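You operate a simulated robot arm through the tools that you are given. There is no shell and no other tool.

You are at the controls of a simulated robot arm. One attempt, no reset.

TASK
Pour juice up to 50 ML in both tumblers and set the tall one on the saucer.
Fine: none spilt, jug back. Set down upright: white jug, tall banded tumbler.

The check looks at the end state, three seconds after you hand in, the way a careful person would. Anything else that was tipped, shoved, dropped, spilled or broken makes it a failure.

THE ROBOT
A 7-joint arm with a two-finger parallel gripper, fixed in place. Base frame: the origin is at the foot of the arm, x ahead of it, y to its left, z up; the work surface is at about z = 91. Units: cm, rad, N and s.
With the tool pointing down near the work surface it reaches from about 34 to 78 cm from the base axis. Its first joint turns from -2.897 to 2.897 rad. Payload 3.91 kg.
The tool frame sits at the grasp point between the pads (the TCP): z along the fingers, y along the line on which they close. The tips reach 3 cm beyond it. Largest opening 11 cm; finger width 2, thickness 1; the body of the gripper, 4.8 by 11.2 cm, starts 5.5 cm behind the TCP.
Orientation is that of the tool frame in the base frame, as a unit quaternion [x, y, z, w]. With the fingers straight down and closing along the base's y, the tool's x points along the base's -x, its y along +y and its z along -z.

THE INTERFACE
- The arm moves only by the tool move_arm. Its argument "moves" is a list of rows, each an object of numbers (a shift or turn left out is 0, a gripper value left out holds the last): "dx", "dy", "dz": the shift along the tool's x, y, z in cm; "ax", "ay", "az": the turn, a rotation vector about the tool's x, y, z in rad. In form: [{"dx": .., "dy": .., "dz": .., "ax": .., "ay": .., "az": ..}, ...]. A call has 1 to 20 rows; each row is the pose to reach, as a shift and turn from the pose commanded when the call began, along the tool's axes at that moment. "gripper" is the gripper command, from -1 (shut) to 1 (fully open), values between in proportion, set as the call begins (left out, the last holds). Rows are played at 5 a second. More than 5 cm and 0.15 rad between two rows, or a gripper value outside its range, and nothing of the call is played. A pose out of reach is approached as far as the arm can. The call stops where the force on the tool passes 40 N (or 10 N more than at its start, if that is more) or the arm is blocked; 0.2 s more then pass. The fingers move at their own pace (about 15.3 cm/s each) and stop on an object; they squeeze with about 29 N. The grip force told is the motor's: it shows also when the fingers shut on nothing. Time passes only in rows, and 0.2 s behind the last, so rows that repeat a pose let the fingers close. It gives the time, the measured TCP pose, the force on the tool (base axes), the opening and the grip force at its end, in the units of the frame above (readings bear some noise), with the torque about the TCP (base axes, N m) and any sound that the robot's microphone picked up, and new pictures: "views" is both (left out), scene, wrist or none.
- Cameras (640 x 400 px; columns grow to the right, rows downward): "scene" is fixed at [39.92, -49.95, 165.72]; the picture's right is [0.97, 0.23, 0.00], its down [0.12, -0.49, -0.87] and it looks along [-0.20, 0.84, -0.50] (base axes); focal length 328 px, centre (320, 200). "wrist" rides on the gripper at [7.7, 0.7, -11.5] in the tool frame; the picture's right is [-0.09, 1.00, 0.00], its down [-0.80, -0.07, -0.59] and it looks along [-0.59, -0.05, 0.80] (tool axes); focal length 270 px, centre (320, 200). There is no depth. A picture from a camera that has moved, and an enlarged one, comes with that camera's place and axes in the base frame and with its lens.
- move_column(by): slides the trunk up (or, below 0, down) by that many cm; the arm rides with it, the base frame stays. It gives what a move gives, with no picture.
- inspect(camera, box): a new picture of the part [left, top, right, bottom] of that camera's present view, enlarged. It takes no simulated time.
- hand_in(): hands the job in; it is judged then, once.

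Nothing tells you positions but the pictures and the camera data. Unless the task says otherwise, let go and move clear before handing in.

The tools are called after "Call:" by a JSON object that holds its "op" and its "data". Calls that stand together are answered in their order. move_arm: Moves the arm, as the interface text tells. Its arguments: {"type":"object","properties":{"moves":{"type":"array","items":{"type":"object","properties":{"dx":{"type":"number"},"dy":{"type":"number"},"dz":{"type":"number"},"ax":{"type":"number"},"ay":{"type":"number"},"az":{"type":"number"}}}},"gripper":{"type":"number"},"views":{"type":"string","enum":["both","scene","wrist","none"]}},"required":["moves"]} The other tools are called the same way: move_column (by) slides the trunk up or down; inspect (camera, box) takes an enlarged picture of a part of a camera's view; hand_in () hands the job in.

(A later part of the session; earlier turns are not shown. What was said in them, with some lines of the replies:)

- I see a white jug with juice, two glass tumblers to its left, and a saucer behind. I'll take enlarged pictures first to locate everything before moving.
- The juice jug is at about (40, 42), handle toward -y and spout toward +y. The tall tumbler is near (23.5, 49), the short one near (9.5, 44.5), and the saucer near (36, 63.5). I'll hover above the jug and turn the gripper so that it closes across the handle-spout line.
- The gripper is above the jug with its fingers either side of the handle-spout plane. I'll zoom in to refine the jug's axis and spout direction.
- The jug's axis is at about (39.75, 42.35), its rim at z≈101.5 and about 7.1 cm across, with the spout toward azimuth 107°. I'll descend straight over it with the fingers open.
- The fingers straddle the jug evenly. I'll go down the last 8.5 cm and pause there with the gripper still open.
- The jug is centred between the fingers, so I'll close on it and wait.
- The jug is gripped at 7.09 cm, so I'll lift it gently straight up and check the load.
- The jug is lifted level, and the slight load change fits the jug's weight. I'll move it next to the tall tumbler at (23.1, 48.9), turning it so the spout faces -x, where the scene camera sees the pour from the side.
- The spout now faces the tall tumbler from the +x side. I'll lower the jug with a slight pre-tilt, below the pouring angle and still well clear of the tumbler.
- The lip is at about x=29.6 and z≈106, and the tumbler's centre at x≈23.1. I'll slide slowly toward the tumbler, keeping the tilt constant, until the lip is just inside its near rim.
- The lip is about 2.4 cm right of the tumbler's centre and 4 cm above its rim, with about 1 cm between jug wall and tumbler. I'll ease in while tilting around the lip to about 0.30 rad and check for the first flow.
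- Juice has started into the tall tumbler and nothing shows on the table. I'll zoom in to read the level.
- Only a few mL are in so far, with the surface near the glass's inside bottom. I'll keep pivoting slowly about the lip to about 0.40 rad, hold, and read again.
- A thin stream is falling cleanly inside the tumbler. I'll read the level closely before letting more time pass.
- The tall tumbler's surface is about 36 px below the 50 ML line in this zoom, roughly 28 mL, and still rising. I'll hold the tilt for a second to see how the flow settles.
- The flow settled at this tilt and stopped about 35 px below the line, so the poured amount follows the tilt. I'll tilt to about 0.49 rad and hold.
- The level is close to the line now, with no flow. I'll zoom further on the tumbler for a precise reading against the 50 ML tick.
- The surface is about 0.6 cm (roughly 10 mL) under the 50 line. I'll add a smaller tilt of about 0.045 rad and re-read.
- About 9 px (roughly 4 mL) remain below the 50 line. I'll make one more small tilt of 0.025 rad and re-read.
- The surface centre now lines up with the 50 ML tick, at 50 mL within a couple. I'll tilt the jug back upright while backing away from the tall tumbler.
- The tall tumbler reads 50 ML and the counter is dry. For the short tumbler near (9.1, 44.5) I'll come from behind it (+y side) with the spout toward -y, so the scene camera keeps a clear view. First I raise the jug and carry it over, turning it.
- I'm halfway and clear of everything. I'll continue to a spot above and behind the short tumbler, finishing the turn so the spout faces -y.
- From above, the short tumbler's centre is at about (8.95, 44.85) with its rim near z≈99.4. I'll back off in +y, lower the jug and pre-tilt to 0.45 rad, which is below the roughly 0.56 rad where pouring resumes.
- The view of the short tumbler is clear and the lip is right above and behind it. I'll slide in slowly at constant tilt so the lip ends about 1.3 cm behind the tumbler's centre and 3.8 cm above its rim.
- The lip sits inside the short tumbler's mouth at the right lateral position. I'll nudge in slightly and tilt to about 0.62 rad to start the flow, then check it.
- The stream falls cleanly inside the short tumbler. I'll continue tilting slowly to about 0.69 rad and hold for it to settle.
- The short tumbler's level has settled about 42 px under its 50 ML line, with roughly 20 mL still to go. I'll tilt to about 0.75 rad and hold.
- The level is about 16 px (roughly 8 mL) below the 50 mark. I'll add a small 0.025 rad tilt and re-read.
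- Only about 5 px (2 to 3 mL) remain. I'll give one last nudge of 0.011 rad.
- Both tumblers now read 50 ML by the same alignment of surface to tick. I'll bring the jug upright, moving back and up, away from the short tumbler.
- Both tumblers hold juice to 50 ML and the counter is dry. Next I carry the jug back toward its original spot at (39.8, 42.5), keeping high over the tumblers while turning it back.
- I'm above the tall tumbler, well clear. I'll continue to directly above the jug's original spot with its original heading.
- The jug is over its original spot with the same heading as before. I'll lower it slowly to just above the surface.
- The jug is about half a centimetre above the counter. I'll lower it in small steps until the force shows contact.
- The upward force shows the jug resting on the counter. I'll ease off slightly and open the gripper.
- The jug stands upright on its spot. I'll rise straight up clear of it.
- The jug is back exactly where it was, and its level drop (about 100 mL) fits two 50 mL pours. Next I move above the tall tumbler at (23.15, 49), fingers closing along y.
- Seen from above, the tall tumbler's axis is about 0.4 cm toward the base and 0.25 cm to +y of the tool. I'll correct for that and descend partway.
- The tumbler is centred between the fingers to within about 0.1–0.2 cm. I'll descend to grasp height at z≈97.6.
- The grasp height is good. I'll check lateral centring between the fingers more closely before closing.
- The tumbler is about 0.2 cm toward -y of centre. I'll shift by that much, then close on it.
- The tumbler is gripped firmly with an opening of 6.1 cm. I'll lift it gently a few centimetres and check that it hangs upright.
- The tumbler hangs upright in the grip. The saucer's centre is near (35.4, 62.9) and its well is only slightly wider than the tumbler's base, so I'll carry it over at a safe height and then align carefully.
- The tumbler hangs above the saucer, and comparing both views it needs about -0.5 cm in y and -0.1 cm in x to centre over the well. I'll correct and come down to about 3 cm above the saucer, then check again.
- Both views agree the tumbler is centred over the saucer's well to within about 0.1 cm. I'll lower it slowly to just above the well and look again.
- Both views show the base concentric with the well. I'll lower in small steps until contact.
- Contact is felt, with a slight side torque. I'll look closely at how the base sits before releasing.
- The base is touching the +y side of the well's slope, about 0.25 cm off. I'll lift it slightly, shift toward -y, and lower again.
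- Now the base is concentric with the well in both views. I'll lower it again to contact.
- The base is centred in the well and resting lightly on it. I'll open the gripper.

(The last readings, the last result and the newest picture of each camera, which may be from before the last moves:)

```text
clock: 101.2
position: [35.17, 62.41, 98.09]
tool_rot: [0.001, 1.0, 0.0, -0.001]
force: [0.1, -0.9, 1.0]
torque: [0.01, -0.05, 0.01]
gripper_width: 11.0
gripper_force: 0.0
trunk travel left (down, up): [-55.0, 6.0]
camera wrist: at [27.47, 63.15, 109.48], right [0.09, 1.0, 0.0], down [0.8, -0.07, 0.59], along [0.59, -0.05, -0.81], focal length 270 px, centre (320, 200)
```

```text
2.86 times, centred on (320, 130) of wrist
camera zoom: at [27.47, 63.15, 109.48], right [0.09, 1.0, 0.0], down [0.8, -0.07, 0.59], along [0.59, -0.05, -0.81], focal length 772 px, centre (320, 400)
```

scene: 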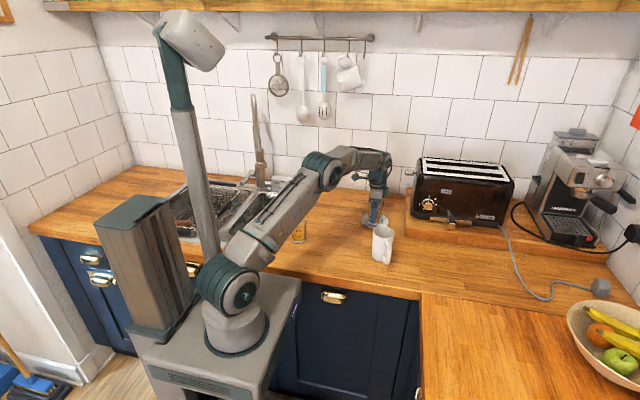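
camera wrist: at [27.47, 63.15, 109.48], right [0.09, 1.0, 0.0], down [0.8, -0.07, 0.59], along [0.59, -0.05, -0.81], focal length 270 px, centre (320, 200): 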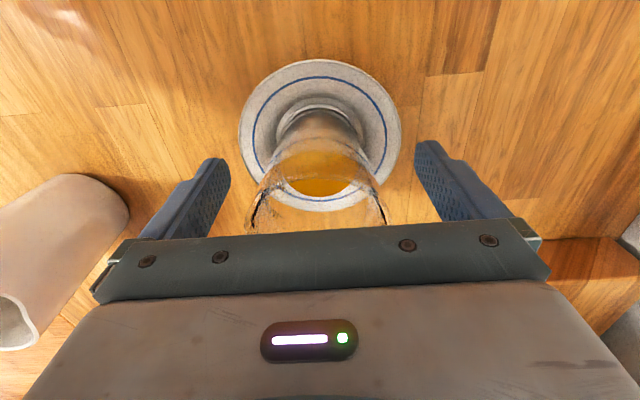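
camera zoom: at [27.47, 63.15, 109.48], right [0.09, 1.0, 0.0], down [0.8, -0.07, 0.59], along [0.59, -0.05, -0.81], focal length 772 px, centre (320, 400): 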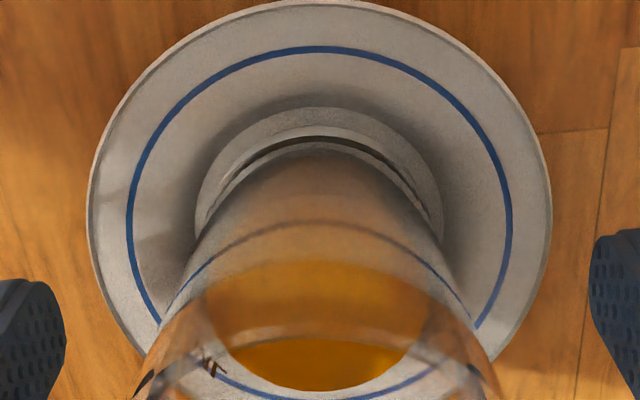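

The tall tumbler stands in the saucer's well. I'll rise straight up, clear of it.

Call:
{"op": "move_arm", "data": {"moves": [{"dz": -0.5}, {"dz": -1.5}, {"dz": -3.0}, {"dz": -5.0}, {"dz": -7.5}, {"dz": -10.0}, {"dz": -12.5}, {"dz": -15.0}, {"dz": -17.5}, {"dz": -19.5}, {"dz": -20.5}, {"dz": -20.5}], "gripper": 1}}

Call:
{"op": "inspect", "data": {"camera": "scene", "box": [350, 185, 398, 235]}}

Call:
{"op": "inspect", "data": {"camera": "wrist", "box": [220, 20, 420, 180]}}

```text
clock: 103.8
position: [34.95, 61.25, 118.16]
tool_rot: [0.001, 1.0, 0.0, -0.001]
force: [-0.6, -0.2, 0.5]
torque: [0.01, 0.04, -0.01]
gripper_width: 10.99
gripper_force: 0.1
out of reach, approached as far as the arm can: row 10, 11, 12
trunk travel left (down, up): [-55.0, 6.0]
camera wrist: at [27.17, 62.1, 129.64], right [0.09, 1.0, 0.0], down [0.8, -0.07, 0.59], along [0.59, -0.05, -0.81], focal length 270 px, centre (320, 200)
```

scene: 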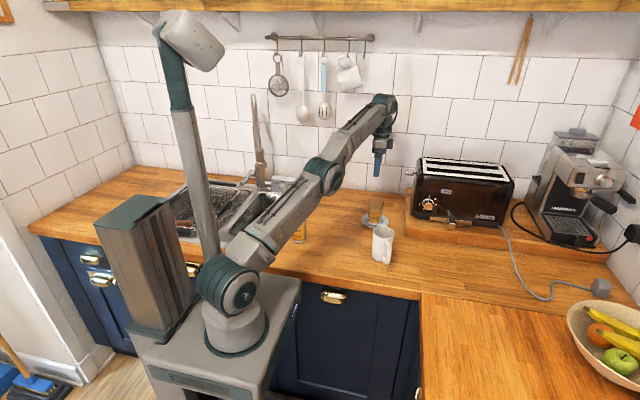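
wrist: 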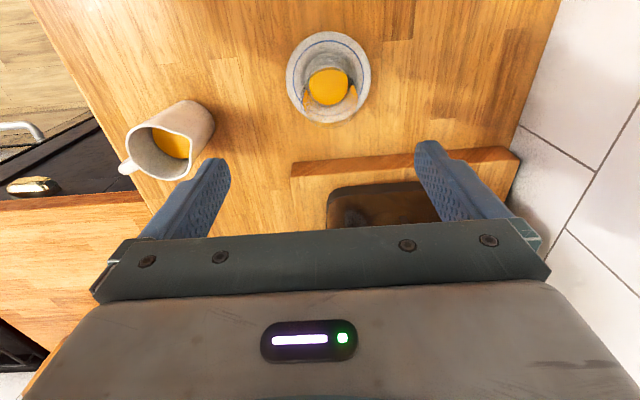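

```text
8.00 times, centred on (374, 210) of scene
camera zoom: at [39.92, -49.95, 165.72], right [0.97, 0.23, 0.0], down [0.12, -0.49, -0.87], along [-0.2, 0.84, -0.5], focal length 2620 px, centre (-112, 120)
```

zoom: 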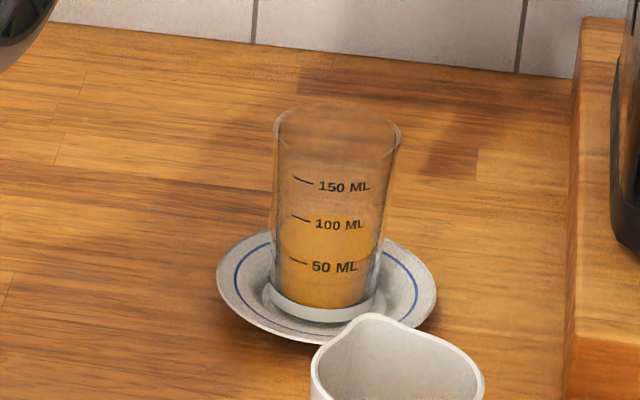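

```text
2.50 times, centred on (320, 100) of wrist
camera zoom: at [27.17, 62.1, 129.64], right [0.09, 1.0, 0.0], down [0.8, -0.07, 0.59], along [0.59, -0.05, -0.81], focal length 676 px, centre (320, 450)
```

zoom: 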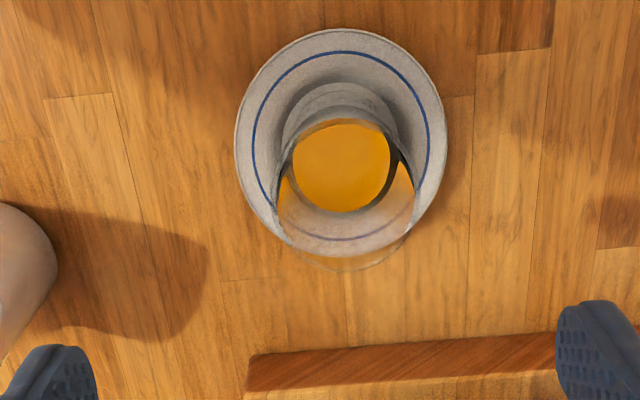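

The tall tumbler stands level on the saucer at 50 ML. I'll retract the arm to a clear pose and make a final check.

Call:
{"op": "move_arm", "data": {"moves": [{"dx": 0.3, "dy": -0.8, "dz": -0.2}, {"dx": 0.8, "dy": -2.0, "dz": -0.5}, {"dx": 1.5, "dy": -3.8, "dz": -1.0}, {"dx": 2.3, "dy": -5.8, "dz": -1.6}, {"dx": 3.1, "dy": -7.8, "dz": -2.2}, {"dx": 3.9, "dy": -9.8, "dz": -2.8}, {"dx": 4.7, "dy": -11.8, "dz": -3.4}, {"dx": 5.5, "dy": -13.8, "dz": -4.0}, {"dx": 6.3, "dy": -15.8, "dz": -4.6}, {"dx": 7.0, "dy": -17.6, "dz": -5.2}, {"dx": 7.6, "dy": -19.0, "dz": -5.7}, {"dx": 8.0, "dy": -20.0, "dz": -6.0}, {"dx": 8.0, "dy": -20.0, "dz": -6.0}], "gripper": 1}}

Call:
{"op": "inspect", "data": {"camera": "scene", "box": [270, 180, 430, 280]}}

Call:
{"op": "inspect", "data": {"camera": "scene", "box": [286, 214, 310, 248]}}

Call:
{"op": "inspect", "data": {"camera": "scene", "box": [362, 195, 390, 230]}}

```text
clock: 106.6
position: [26.84, 41.29, 124.37]
tool_rot: [0.0, 1.0, 0.001, -0.001]
force: [-0.5, 1.0, 0.2]
torque: [0.0, -0.03, -0.01]
gripper_width: 11.02
gripper_force: 0.0
out of reach, approached as far as the arm can: row 1
trunk travel left (down, up): [-55.0, 6.0]
camera wrist: at [19.19, 42.11, 135.71], right [0.09, 1.0, 0.0], down [0.8, -0.07, 0.59], along [0.59, -0.05, -0.81], focal length 270 px, centre (320, 200)
```

scene: 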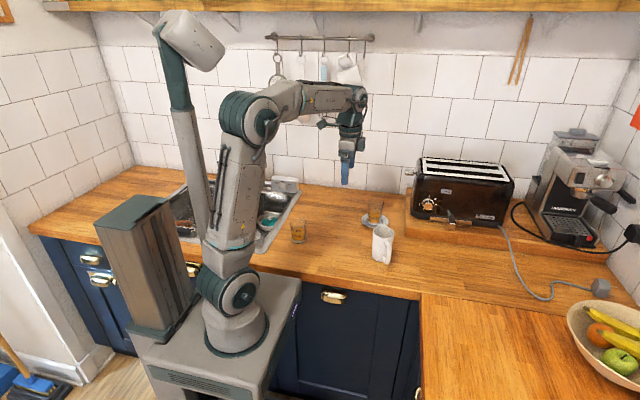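
wrist: 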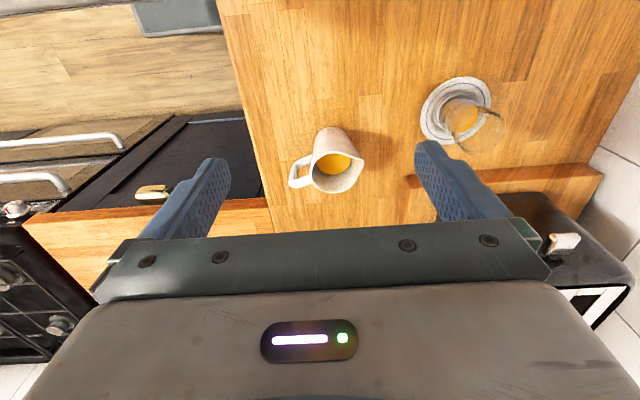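

```text
4.00 times, centred on (350, 230) of scene
camera zoom: at [39.92, -49.95, 165.72], right [0.97, 0.23, 0.0], down [0.12, -0.49, -0.87], along [-0.2, 0.84, -0.5], focal length 1310 px, centre (200, 80)
```

zoom: 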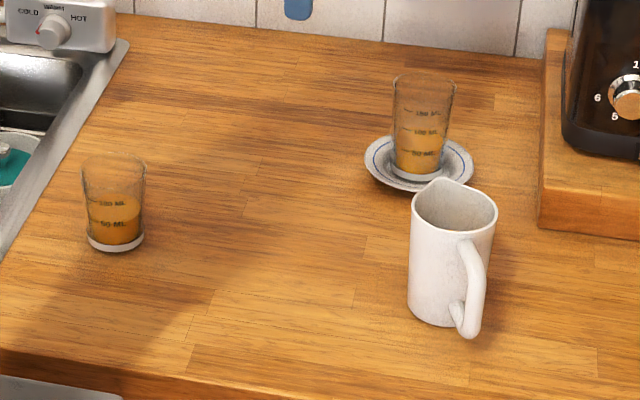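

```text
11.76 times, centred on (298, 231) of scene
camera zoom: at [39.92, -49.95, 165.72], right [0.97, 0.23, 0.0], down [0.12, -0.49, -0.87], along [-0.2, 0.84, -0.5], focal length 3854 px, centre (579, -165)
```

zoom: 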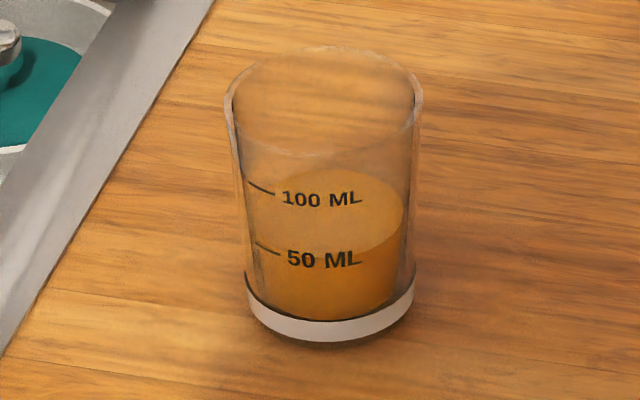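

```text
11.43 times, centred on (376, 212) of scene
camera zoom: at [39.92, -49.95, 165.72], right [0.97, 0.23, 0.0], down [0.12, -0.49, -0.87], along [-0.2, 0.84, -0.5], focal length 3744 px, centre (-320, 57)
```

zoom: 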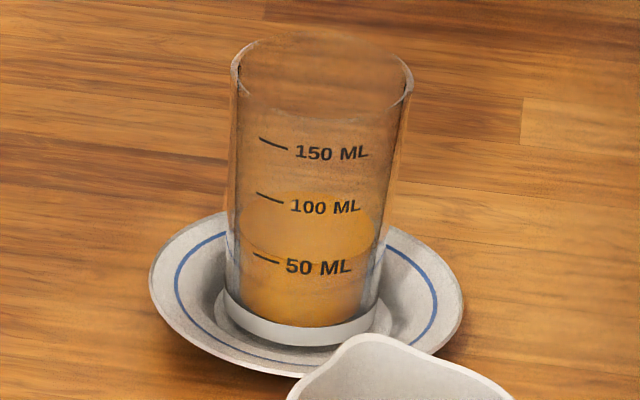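

Both tumblers read 50 ML, the counter is dry, and the tall tumbler stands upright in the saucer's well. The jug is upright on its original spot and the arm is clear with an open gripper, so I'm handing in.

Call:
{"op": "hand_in", "data": {}}

```text
The job is handed in.
```

I poured juice to the 50 ML line in both tumblers and set the tall one upright on the saucer. The white jug is back upright where it started. I saw no spills in the final pictures, and the gripper is open and clear of everything.

By the camera readings, each tumbler is within about 2 mL of its 50 mark. The drop in the jug's level, about 100 mL, fits that. The job is handed in, but no verdict has come back.
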